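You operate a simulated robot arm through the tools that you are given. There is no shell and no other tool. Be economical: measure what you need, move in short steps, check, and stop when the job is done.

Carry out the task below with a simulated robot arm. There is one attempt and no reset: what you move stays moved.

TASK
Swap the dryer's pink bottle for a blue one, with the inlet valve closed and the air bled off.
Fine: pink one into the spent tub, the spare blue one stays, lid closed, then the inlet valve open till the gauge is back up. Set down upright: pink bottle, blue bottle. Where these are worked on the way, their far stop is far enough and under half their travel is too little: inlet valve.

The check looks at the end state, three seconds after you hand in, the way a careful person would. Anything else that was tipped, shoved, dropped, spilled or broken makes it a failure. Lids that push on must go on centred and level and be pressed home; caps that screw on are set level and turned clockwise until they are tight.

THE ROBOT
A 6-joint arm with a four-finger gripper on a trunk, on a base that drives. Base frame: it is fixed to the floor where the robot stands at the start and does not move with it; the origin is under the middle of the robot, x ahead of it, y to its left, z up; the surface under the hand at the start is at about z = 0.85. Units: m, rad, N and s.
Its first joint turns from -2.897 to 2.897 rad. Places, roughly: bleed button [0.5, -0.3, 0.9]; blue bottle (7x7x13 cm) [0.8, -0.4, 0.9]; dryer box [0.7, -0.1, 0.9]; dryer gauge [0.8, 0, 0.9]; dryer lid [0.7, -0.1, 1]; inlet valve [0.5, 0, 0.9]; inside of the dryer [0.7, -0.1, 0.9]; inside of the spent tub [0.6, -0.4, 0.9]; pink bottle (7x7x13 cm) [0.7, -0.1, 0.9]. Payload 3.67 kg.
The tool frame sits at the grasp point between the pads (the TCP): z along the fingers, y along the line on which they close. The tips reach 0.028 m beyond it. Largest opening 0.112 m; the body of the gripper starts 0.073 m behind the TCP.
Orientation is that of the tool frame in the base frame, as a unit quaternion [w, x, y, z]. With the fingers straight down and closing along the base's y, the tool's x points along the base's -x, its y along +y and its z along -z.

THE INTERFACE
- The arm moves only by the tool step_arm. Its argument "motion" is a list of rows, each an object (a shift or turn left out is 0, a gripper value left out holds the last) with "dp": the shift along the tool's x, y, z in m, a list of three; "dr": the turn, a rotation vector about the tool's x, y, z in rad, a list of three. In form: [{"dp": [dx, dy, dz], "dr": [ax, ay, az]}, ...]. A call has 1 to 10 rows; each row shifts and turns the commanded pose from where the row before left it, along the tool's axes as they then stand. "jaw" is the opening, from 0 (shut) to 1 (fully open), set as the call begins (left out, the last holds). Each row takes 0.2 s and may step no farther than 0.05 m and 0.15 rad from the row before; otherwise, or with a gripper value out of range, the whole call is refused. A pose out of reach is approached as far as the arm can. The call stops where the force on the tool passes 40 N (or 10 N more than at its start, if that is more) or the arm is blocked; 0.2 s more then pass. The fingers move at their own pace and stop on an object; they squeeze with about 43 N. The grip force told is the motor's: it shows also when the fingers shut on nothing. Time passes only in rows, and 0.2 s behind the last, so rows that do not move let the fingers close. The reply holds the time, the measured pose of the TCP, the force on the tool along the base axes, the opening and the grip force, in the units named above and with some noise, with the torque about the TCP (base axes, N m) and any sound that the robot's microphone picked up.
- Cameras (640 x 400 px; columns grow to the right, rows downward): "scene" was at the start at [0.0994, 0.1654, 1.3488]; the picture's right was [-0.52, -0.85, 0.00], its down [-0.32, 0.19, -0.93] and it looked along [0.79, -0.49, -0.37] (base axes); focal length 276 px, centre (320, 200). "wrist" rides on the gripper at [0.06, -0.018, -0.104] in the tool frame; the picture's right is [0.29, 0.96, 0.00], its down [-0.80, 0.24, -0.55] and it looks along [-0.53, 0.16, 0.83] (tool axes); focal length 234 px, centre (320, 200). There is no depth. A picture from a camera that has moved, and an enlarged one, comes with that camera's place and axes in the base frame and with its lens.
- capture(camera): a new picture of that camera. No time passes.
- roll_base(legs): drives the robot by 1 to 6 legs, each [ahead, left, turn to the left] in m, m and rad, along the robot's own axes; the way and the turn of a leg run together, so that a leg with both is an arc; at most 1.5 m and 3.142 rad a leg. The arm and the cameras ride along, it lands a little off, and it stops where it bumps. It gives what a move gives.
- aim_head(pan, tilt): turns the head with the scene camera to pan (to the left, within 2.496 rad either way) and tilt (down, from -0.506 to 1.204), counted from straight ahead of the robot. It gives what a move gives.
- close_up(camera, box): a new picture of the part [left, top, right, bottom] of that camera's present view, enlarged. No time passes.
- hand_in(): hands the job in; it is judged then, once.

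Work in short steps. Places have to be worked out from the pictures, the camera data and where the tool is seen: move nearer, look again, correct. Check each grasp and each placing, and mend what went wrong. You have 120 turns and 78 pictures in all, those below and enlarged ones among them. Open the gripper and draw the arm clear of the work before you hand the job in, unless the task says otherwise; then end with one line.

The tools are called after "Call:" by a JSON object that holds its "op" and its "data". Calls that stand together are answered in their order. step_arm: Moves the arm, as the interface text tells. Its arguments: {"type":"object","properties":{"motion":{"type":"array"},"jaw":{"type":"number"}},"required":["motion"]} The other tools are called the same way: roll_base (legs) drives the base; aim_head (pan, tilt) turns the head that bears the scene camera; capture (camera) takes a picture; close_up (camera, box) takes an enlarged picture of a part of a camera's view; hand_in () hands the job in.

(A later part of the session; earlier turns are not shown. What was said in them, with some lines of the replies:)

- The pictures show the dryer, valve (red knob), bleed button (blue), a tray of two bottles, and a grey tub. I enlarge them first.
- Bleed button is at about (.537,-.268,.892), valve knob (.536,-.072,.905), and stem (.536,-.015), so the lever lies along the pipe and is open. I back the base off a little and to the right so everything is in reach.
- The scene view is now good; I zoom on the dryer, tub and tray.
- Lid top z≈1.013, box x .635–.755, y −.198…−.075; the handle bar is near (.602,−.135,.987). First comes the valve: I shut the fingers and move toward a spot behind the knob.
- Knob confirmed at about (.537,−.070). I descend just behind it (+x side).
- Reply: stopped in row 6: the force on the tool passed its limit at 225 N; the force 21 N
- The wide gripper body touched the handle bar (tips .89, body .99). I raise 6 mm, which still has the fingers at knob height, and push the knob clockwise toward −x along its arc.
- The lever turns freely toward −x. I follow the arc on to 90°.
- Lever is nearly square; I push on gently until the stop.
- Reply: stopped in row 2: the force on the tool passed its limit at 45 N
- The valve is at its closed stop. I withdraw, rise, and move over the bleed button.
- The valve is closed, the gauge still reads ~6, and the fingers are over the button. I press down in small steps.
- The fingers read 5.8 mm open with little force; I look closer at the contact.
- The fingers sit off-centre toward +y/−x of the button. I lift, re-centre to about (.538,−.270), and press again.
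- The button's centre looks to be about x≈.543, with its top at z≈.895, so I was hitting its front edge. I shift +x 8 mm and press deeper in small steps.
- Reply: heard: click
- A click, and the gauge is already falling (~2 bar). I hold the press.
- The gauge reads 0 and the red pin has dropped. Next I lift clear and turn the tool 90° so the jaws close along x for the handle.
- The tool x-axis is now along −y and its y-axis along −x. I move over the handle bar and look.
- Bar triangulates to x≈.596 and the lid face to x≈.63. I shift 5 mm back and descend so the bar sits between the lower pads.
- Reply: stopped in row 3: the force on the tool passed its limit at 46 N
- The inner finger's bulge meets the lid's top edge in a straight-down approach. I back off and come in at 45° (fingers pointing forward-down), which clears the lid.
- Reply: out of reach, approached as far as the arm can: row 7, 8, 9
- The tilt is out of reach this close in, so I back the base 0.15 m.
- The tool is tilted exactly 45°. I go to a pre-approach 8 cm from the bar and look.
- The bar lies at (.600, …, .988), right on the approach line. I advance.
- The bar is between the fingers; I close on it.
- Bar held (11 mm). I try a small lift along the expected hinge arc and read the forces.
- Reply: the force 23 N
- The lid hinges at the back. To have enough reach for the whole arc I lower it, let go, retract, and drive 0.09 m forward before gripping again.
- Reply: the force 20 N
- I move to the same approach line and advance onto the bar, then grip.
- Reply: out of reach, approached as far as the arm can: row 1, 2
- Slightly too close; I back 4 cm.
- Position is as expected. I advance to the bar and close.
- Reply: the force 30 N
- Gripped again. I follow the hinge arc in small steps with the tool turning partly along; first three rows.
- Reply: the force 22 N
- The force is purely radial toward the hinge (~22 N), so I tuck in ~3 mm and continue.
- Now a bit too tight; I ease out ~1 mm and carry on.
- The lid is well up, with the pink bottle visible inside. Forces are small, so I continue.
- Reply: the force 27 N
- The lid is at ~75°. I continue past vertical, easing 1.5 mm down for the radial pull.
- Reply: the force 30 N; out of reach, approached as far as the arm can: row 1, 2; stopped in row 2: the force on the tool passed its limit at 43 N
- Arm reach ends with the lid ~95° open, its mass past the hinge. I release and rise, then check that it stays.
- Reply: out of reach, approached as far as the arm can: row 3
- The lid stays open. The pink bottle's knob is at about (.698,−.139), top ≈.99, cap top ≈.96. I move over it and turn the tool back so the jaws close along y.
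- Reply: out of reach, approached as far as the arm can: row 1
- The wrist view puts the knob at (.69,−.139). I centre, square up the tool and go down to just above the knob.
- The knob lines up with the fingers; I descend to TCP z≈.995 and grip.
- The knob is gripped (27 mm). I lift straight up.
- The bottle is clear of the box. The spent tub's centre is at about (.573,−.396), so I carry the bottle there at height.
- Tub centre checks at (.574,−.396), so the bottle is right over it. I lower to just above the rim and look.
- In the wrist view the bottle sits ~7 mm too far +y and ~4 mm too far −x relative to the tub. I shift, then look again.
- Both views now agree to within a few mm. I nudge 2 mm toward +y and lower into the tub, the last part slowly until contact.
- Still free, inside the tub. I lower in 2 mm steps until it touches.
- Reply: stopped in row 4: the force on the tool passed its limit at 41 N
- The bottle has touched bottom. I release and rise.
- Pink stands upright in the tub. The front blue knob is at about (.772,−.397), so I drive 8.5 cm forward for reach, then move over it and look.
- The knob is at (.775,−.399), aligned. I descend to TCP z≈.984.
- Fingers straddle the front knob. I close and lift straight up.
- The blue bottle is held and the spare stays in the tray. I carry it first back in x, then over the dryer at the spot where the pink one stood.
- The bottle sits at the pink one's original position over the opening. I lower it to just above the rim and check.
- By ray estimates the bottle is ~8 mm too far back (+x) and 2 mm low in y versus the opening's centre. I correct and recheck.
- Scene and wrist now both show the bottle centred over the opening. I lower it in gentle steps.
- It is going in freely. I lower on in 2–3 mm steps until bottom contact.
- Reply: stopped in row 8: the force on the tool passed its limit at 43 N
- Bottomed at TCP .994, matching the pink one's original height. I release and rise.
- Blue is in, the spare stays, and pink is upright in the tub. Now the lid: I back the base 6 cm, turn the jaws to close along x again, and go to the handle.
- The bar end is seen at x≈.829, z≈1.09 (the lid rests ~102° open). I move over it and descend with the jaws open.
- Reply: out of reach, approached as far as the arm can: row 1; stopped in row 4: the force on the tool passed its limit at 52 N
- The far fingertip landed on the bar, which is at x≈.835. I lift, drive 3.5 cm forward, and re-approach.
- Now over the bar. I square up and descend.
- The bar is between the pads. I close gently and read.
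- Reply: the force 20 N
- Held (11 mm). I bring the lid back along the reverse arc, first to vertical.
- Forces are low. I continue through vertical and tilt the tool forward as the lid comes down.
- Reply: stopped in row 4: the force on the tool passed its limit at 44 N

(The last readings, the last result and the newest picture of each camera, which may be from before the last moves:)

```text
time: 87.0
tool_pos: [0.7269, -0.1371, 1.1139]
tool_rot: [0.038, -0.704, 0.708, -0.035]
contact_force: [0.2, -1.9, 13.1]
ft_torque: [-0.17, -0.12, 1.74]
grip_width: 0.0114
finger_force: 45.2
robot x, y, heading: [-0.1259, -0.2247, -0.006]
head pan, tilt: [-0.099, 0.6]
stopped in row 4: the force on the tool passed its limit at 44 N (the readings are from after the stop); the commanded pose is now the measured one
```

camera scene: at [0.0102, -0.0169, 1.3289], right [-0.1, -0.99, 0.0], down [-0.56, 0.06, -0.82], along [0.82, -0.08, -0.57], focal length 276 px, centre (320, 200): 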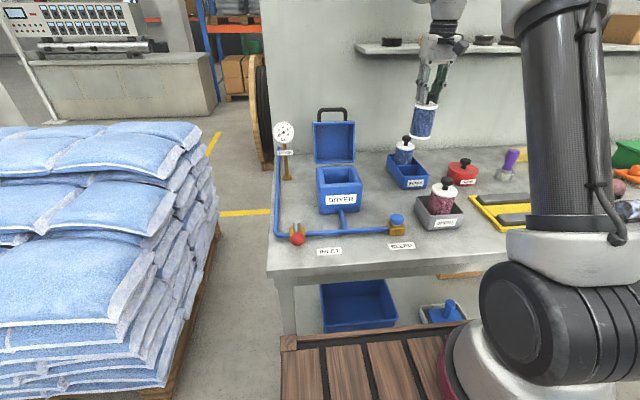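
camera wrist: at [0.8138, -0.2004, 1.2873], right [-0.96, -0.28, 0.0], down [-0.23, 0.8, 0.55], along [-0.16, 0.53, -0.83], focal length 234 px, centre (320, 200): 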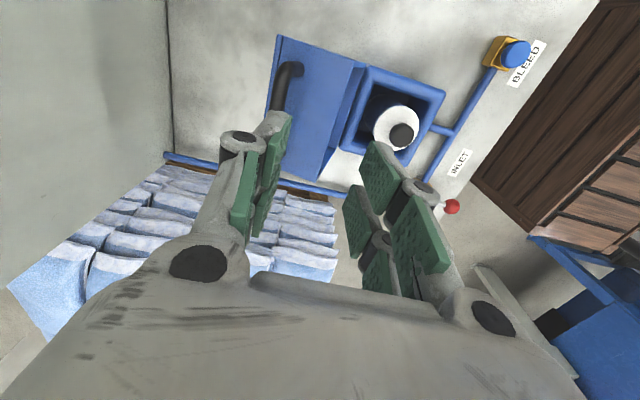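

Slight radial compression; I ease 2 mm outward and continue.

Call:
{"op": "step_arm", "data": {"motion": [{"dp": [0, 0.0164, 0.0002], "dr": [0.05, 0, 0]}, {"dp": [0, 0.0162, 0.0033], "dr": [0.05, 0, 0]}, {"dp": [0, 0.0161, 0.0041], "dr": [0.05, 0, 0]}]}}

```text
time: 87.8
tool_pos: [0.6784, -0.1373, 1.0993]
tool_rot: [0.09, -0.698, 0.705, -0.087]
contact_force: [-6.0, -6.5, 12.2]
ft_torque: [-1.13, 0.0, 1.81]
grip_width: 0.0114
finger_force: 45.4
robot x, y, heading: [-0.1247, -0.2232, 0.006]
head pan, tilt: [-0.099, 0.6]
```

Call:
{"op": "step_arm", "data": {"motion": [{"dp": [0, 0.0158, 0.0038], "dr": [0.05, 0, 0]}, {"dp": [0, 0.0156, 0.0057], "dr": [0.05, 0, 0]}, {"dp": [0, 0.0152, 0.0064], "dr": [0.05, 0, 0]}]}}

```text
time: 88.5
tool_pos: [0.6396, -0.1376, 1.0705]
tool_rot: [0.142, -0.69, 0.696, -0.14]
contact_force: [-26.5, -10.1, 25.9]
ft_torque: [-1.29, 0.09, 1.87]
grip_width: 0.0113
finger_force: 44.9
robot x, y, heading: [-0.1268, -0.2233, -0.005]
head pan, tilt: [-0.099, 0.6]
```

Radial compression ~37 N; I ease out 2.5 mm in the next row.

Call:
{"op": "step_arm", "data": {"motion": [{"dp": [0, 0.001, -0.0025]}, {"dp": [0, 0.015, 0.0071], "dr": [0.05, 0, 0]}, {"dp": [0, 0.0148, 0.0075], "dr": [0.05, 0, 0]}]}}

```text
time: 89.3
tool_pos: [0.6172, -0.136, 1.0456]
tool_rot: [0.175, -0.683, 0.687, -0.175]
contact_force: [-21.5, -8.1, 15.0]
ft_torque: [-1.61, 0.02, 1.65]
grip_width: 0.0114
finger_force: 44.5
robot x, y, heading: [-0.1244, -0.2221, -0.002]
head pan, tilt: [-0.099, 0.6]
```

Call:
{"op": "step_arm", "data": {"motion": [{"dp": [0, 0.0007, -0.0015]}, {"dp": [0, 0.0142, 0.0082], "dr": [0.05, 0, 0]}, {"dp": [0, 0.0137, 0.0088], "dr": [0.05, 0, 0]}]}}

Call:
{"op": "close_up", "data": {"camera": "scene", "box": [270, 90, 420, 220]}}

```text
time: 90.2
tool_pos: [0.6011, -0.136, 1.0162]
tool_rot: [0.209, -0.674, 0.677, -0.208]
contact_force: [5.2, -3.1, -2.8]
ft_torque: [-1.34, -0.08, 1.79]
grip_width: 0.0114
finger_force: 45.0
robot x, y, heading: [-0.1262, -0.2216, -0.004]
head pan, tilt: [-0.099, 0.6]
```

```text
3.08 times, centred on (345, 155) of scene
camera zoom: at [-0.0157, -0.0168, 1.3289], right [-0.1, -0.99, 0.0], down [-0.56, 0.06, -0.82], along [0.82, -0.08, -0.57], focal length 848 px, centre (243, 338)
```

zoom: 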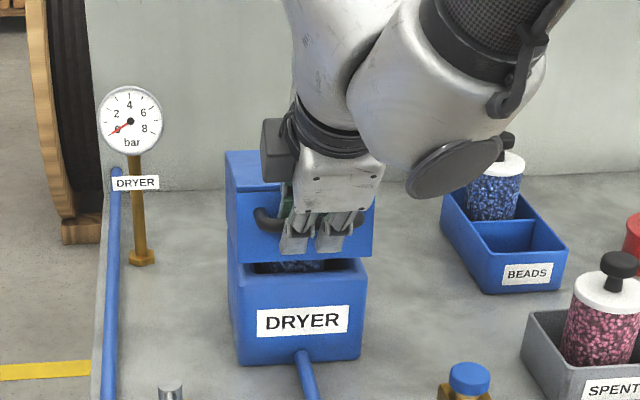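

Nearly shut. I lower the last bit (≈15–20 mm at the handle) until it seats.

Call:
{"op": "step_arm", "data": {"motion": [{"dp": [0, 0.0068, 0.0048], "dr": [0.03, 0, 0]}, {"dp": [0, 0.0065, 0.0049], "dr": [0.02, 0, 0]}, {"dp": [0, 0.003, 0.0025]}, {"dp": [0, 0.002, 0.0015]}]}}

```text
time: 91.2
tool_pos: [0.5939, -0.1368, 0.996]
tool_rot: [0.227, -0.667, 0.673, -0.226]
contact_force: [-3.8, -7.9, 2.4]
ft_torque: [-1.79, -0.09, 1.48]
grip_width: 0.0115
finger_force: 45.1
robot x, y, heading: [-0.1238, -0.2225, -0.007]
head pan, tilt: [-0.099, 0.6]
```

Call:
{"op": "step_arm", "data": {"motion": [{"dp": [0, 0.001, 0.0012]}, {"dp": [0, 0.001, 0.0012]}, {"dp": [0, 0.001, 0.0012]}, {}]}}

Call:
{"op": "close_up", "data": {"camera": "scene", "box": [290, 100, 400, 210]}}

```text
time: 91.8
tool_pos: [0.5942, -0.1365, 0.9964]
tool_rot: [0.229, -0.667, 0.671, -0.229]
contact_force: [-16.2, -9.3, 19.0]
ft_torque: [-1.31, -0.03, 1.99]
grip_width: 0.0109
finger_force: 45.0
robot x, y, heading: [-0.1227, -0.2188, -0.005]
head pan, tilt: [-0.099, 0.6]
stopped in row 3: the force on the tool passed its limit at 43 N (the readings are from after the stop); the commanded pose is now the measured one
```

```text
3.64 times, centred on (345, 155) of scene
camera zoom: at [-0.0176, -0.0175, 1.329], right [-0.1, -0.99, 0.0], down [-0.56, 0.06, -0.83], along [0.82, -0.09, -0.56], focal length 1002 px, centre (229, 364)
```

zoom: 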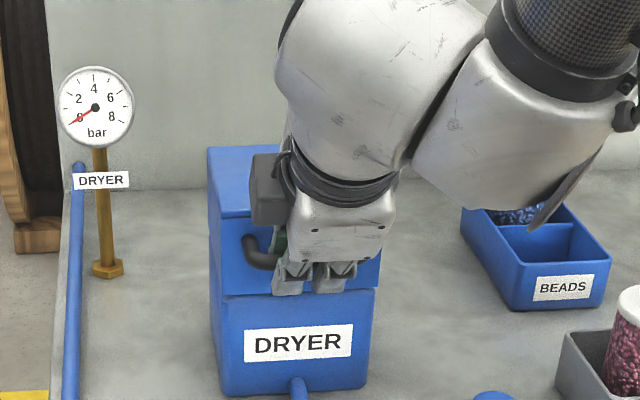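

The lid is seated. I release and retract along the approach line.

Call:
{"op": "step_arm", "data": {"motion": [{}, {}, {"dp": [0, 0, -0.02]}, {"dp": [0, 0, -0.03]}, {"dp": [0, 0, -0.03]}, {}], "jaw": 0.33}}

```text
time: 93.2
tool_pos: [0.5478, -0.132, 1.061]
tool_rot: [0.228, -0.666, 0.673, -0.228]
contact_force: [1.1, 0.2, -0.5]
ft_torque: [0.0, 0.04, 0.02]
grip_width: 0.0369
finger_force: 0.1
out of reach, approached as far as the arm can: row 4
robot x, y, heading: [-0.1243, -0.225, -0.002]
head pan, tilt: [-0.099, 0.6]
```

Clear. I straighten the tool to vertical, shut the jaws, and move to the +y side of the valve knob at height.

Call:
{"op": "step_arm", "data": {"motion": [{"dr": [-0.15, 0, 0]}, {"dr": [-0.15, 0, 0]}, {"dr": [-0.15, 0, 0]}, {"dr": [-0.15, 0, 0]}, {"dr": [-0.055, 0, 0]}, {}], "jaw": 0}}

Call:
{"op": "close_up", "data": {"camera": "scene", "box": [260, 100, 420, 260]}}

```text
time: 94.7
tool_pos: [0.5483, -0.1323, 1.0579]
tool_rot: [0.002, -0.704, 0.71, 0.0]
contact_force: [-0.4, -0.2, -0.3]
ft_torque: [-0.01, 0.05, 0.01]
grip_width: 0.0
finger_force: 36.1
robot x, y, heading: [-0.1257, -0.2219, 0.0]
head pan, tilt: [-0.099, 0.6]
```

```text
2.50 times, centred on (340, 180) of scene
camera zoom: at [-0.0163, -0.017, 1.3289], right [-0.1, -0.99, 0.0], down [-0.56, 0.06, -0.83], along [0.82, -0.09, -0.56], focal length 689 px, centre (270, 250)
```

zoom: 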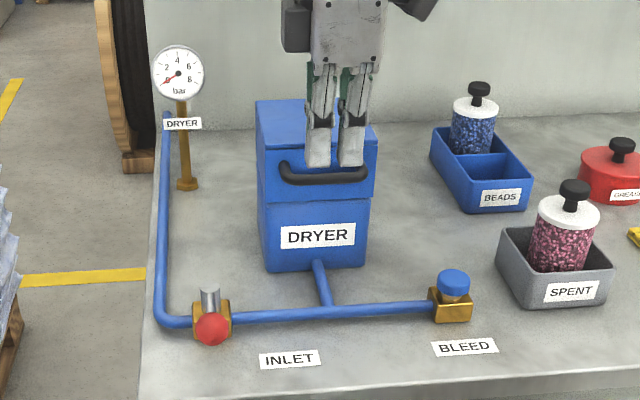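

The lid is shut and the knob is at (.477,−.014). I move to its +y side and descend.

Call:
{"op": "step_arm", "data": {"motion": [{"dp": [-0.0456, 0.0173, 0]}, {"dp": [-0.0456, 0.0173, 0]}, {"dp": [-0.0456, 0.0173, 0]}, {"dp": [-0.0456, 0.0173, 0]}, {"dp": [0, 0, 0.045]}, {"dp": [0, 0, 0.045]}, {"dp": [0, 0, 0.045]}, {}]}}

Call:
{"op": "close_up", "data": {"camera": "scene", "box": [260, 160, 400, 260]}}

```text
time: 96.5
tool_pos: [0.4839, 0.0495, 0.9225]
tool_rot: [0.002, -0.704, 0.71, 0.0]
contact_force: [-0.9, 0.2, 0.5]
ft_torque: [-0.02, 0.03, -0.02]
grip_width: 0.0002
finger_force: 36.1
robot x, y, heading: [-0.1259, -0.2249, -0.006]
head pan, tilt: [-0.099, 0.6]
```

```text
4.00 times, centred on (330, 210) of scene
camera zoom: at [-0.0163, -0.017, 1.3289], right [-0.1, -0.99, 0.0], down [-0.56, 0.06, -0.83], along [0.82, -0.09, -0.56], focal length 1103 px, centre (280, 160)
```

zoom: 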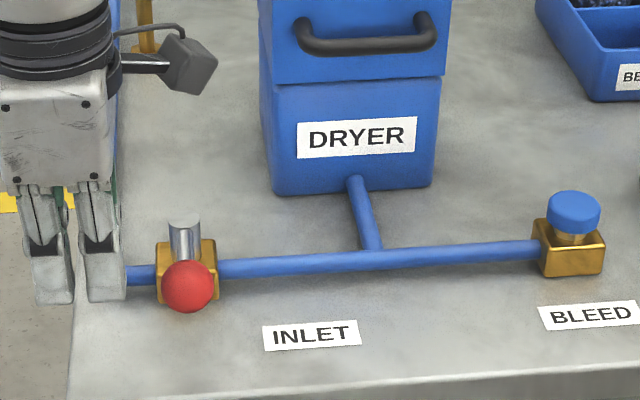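

Well placed. I push the knob toward −y along its arc, first half.

Call:
{"op": "step_arm", "data": {"motion": [{"dp": [0.0215, 0.005, 0]}, {"dp": [0.012, 0.001, 0]}, {"dp": [0.012, 0, 0]}, {"dp": [0.012, 0, 0]}, {"dp": [0.011, 0, 0]}]}}

Call:
{"op": "close_up", "data": {"camera": "scene", "box": [260, 160, 400, 260]}}

```text
time: 97.7
tool_pos: [0.4744, -0.0203, 0.924]
tool_rot: [0.001, -0.703, 0.711, 0.001]
contact_force: [-0.8, 0.7, 0.0]
ft_torque: [-0.01, 0.03, 0.0]
grip_width: 0.0
finger_force: 36.4
robot x, y, heading: [-0.1254, -0.2206, 0.001]
head pan, tilt: [-0.099, 0.6]
```

```text
4.00 times, centred on (330, 210) of scene
camera zoom: at [-0.0163, -0.0169, 1.3289], right [-0.1, -0.99, 0.0], down [-0.56, 0.06, -0.83], along [0.82, -0.09, -0.56], focal length 1103 px, centre (280, 160)
```

zoom: 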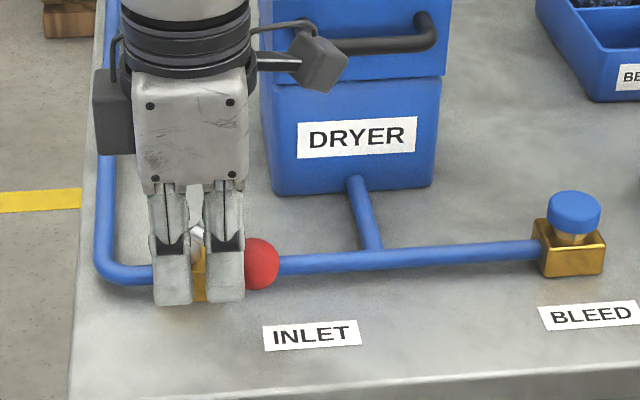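

About 45° done. I continue to the open position.

Call:
{"op": "step_arm", "data": {"motion": [{"dp": [0.0175, -0.008, 0]}, {"dp": [0.0175, -0.01, 0]}, {"dp": [0.0065, -0.0095, 0]}, {"dp": [0.0065, -0.0095, 0]}, {"dp": [0, -0.004, 0]}, {"dp": [0, -0.004, 0]}]}}

Call:
{"op": "close_up", "data": {"camera": "scene", "box": [260, 110, 420, 260]}}

```text
time: 99.1
tool_pos: [0.5127, -0.0677, 0.9248]
tool_rot: [-0.002, -0.703, 0.711, 0.001]
contact_force: [-17.1, 1.0, 13.6]
ft_torque: [-0.08, 0.25, -0.12]
grip_width: 0.0
finger_force: 35.4
robot x, y, heading: [-0.1262, -0.2197, -0.001]
head pan, tilt: [-0.099, 0.6]
stopped in row 6: the force on the tool passed its limit at 42 N (the readings are from after the stop); the commanded pose is now the measured one
```

```text
2.67 times, centred on (340, 185) of scene
camera zoom: at [-0.0179, -0.017, 1.329], right [-0.1, -0.99, 0.0], down [-0.56, 0.06, -0.83], along [0.82, -0.08, -0.56], focal length 735 px, centre (267, 240)
```

zoom: 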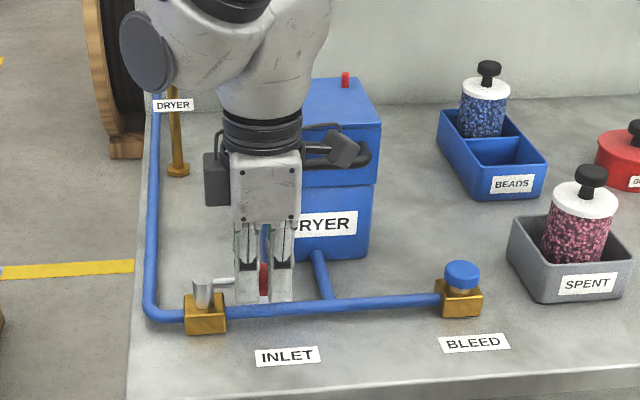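

The stop is reached and the red pressure pin is up again. I back off in −x, rise, and check the gauge.

Call:
{"op": "step_arm", "data": {"motion": [{"dp": [0, 0.02, 0]}, {"dp": [0.01, 0.01, -0.04]}, {"dp": [0.02, 0, -0.045]}, {"dp": [0.04, 0, -0.03]}, {"dp": [0.045, 0, -0.02]}, {"dp": [0.045, 0, -0.02]}, {"dp": [0.045, 0, -0.02]}, {}, {}, {}], "jaw": 0.5}}

Call:
{"op": "close_up", "data": {"camera": "scene", "box": [260, 100, 480, 260]}}

```text
time: 101.3
tool_pos: [0.4834, -0.2731, 1.1]
tool_rot: [-0.002, -0.704, 0.711, 0.003]
contact_force: [0.2, 0.4, 1.0]
ft_torque: [-0.01, 0.01, -0.02]
grip_width: 0.056
finger_force: 0.1
robot x, y, heading: [-0.1289, -0.2197, -0.004]
head pan, tilt: [-0.099, 0.6]
```

```text
2.50 times, centred on (370, 180) of scene
camera zoom: at [-0.0167, -0.017, 1.3289], right [-0.1, -0.99, 0.0], down [-0.56, 0.06, -0.83], along [0.82, -0.09, -0.56], focal length 689 px, centre (195, 250)
```

zoom: 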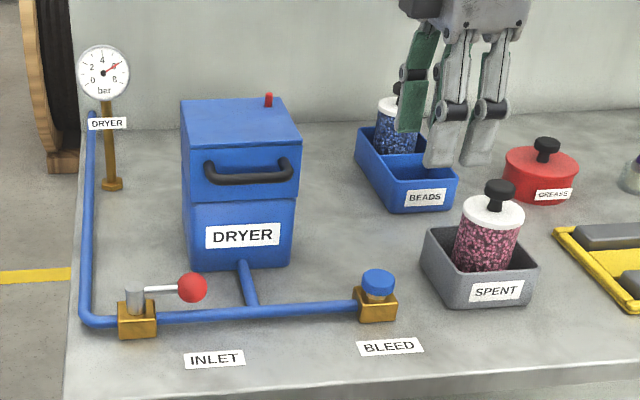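

The gauge is back at 6 bar, the lever is in line with the pipe, the lid is shut, and all bottles are upright. I raise the arm a little more.

Call:
{"op": "step_arm", "data": {"motion": [{"dp": [0, 0, -0.045]}, {"dp": [0, 0, -0.045]}, {"dp": [0, 0, -0.045]}, {}, {}], "jaw": 1}}

Call:
{"op": "close_up", "data": {"camera": "scene", "box": [260, 100, 380, 200]}}

```text
time: 102.5
tool_pos: [0.4861, -0.2722, 1.2345]
tool_rot: [-0.002, -0.703, 0.711, 0.003]
contact_force: [0.4, 0.9, -0.2]
ft_torque: [0.01, -0.01, -0.02]
grip_width: 0.1121
finger_force: 0.1
robot x, y, heading: [-0.1279, -0.2227, -0.001]
head pan, tilt: [-0.099, 0.6]
```

```text
4.00 times, centred on (320, 150) of scene
camera zoom: at [-0.0167, -0.017, 1.3289], right [-0.1, -0.99, 0.0], down [-0.56, 0.06, -0.83], along [0.82, -0.09, -0.56], focal length 1103 px, centre (320, 400)
```

zoom: 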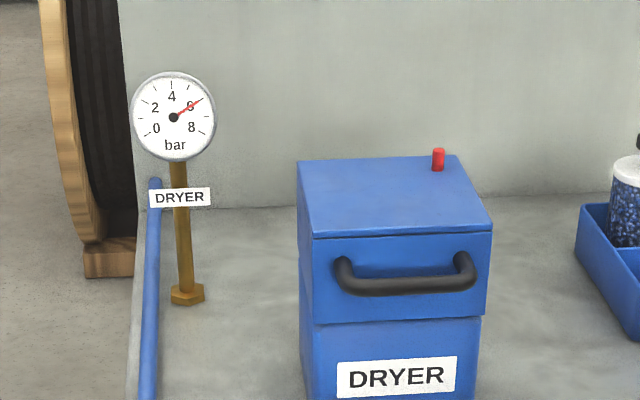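

The gauge reads 6 bar as at the start and the lid is shut with the pin up, so I hand in.

Call:
{"op": "hand_in", "data": {}}

```text
The job is handed in.
```

The pink bottle is upright in the spent tub and a blue one is in the dryer; the spare is still in its tray, the lid is closed, the inlet valve is open, and the gauge is back at 6 bar.
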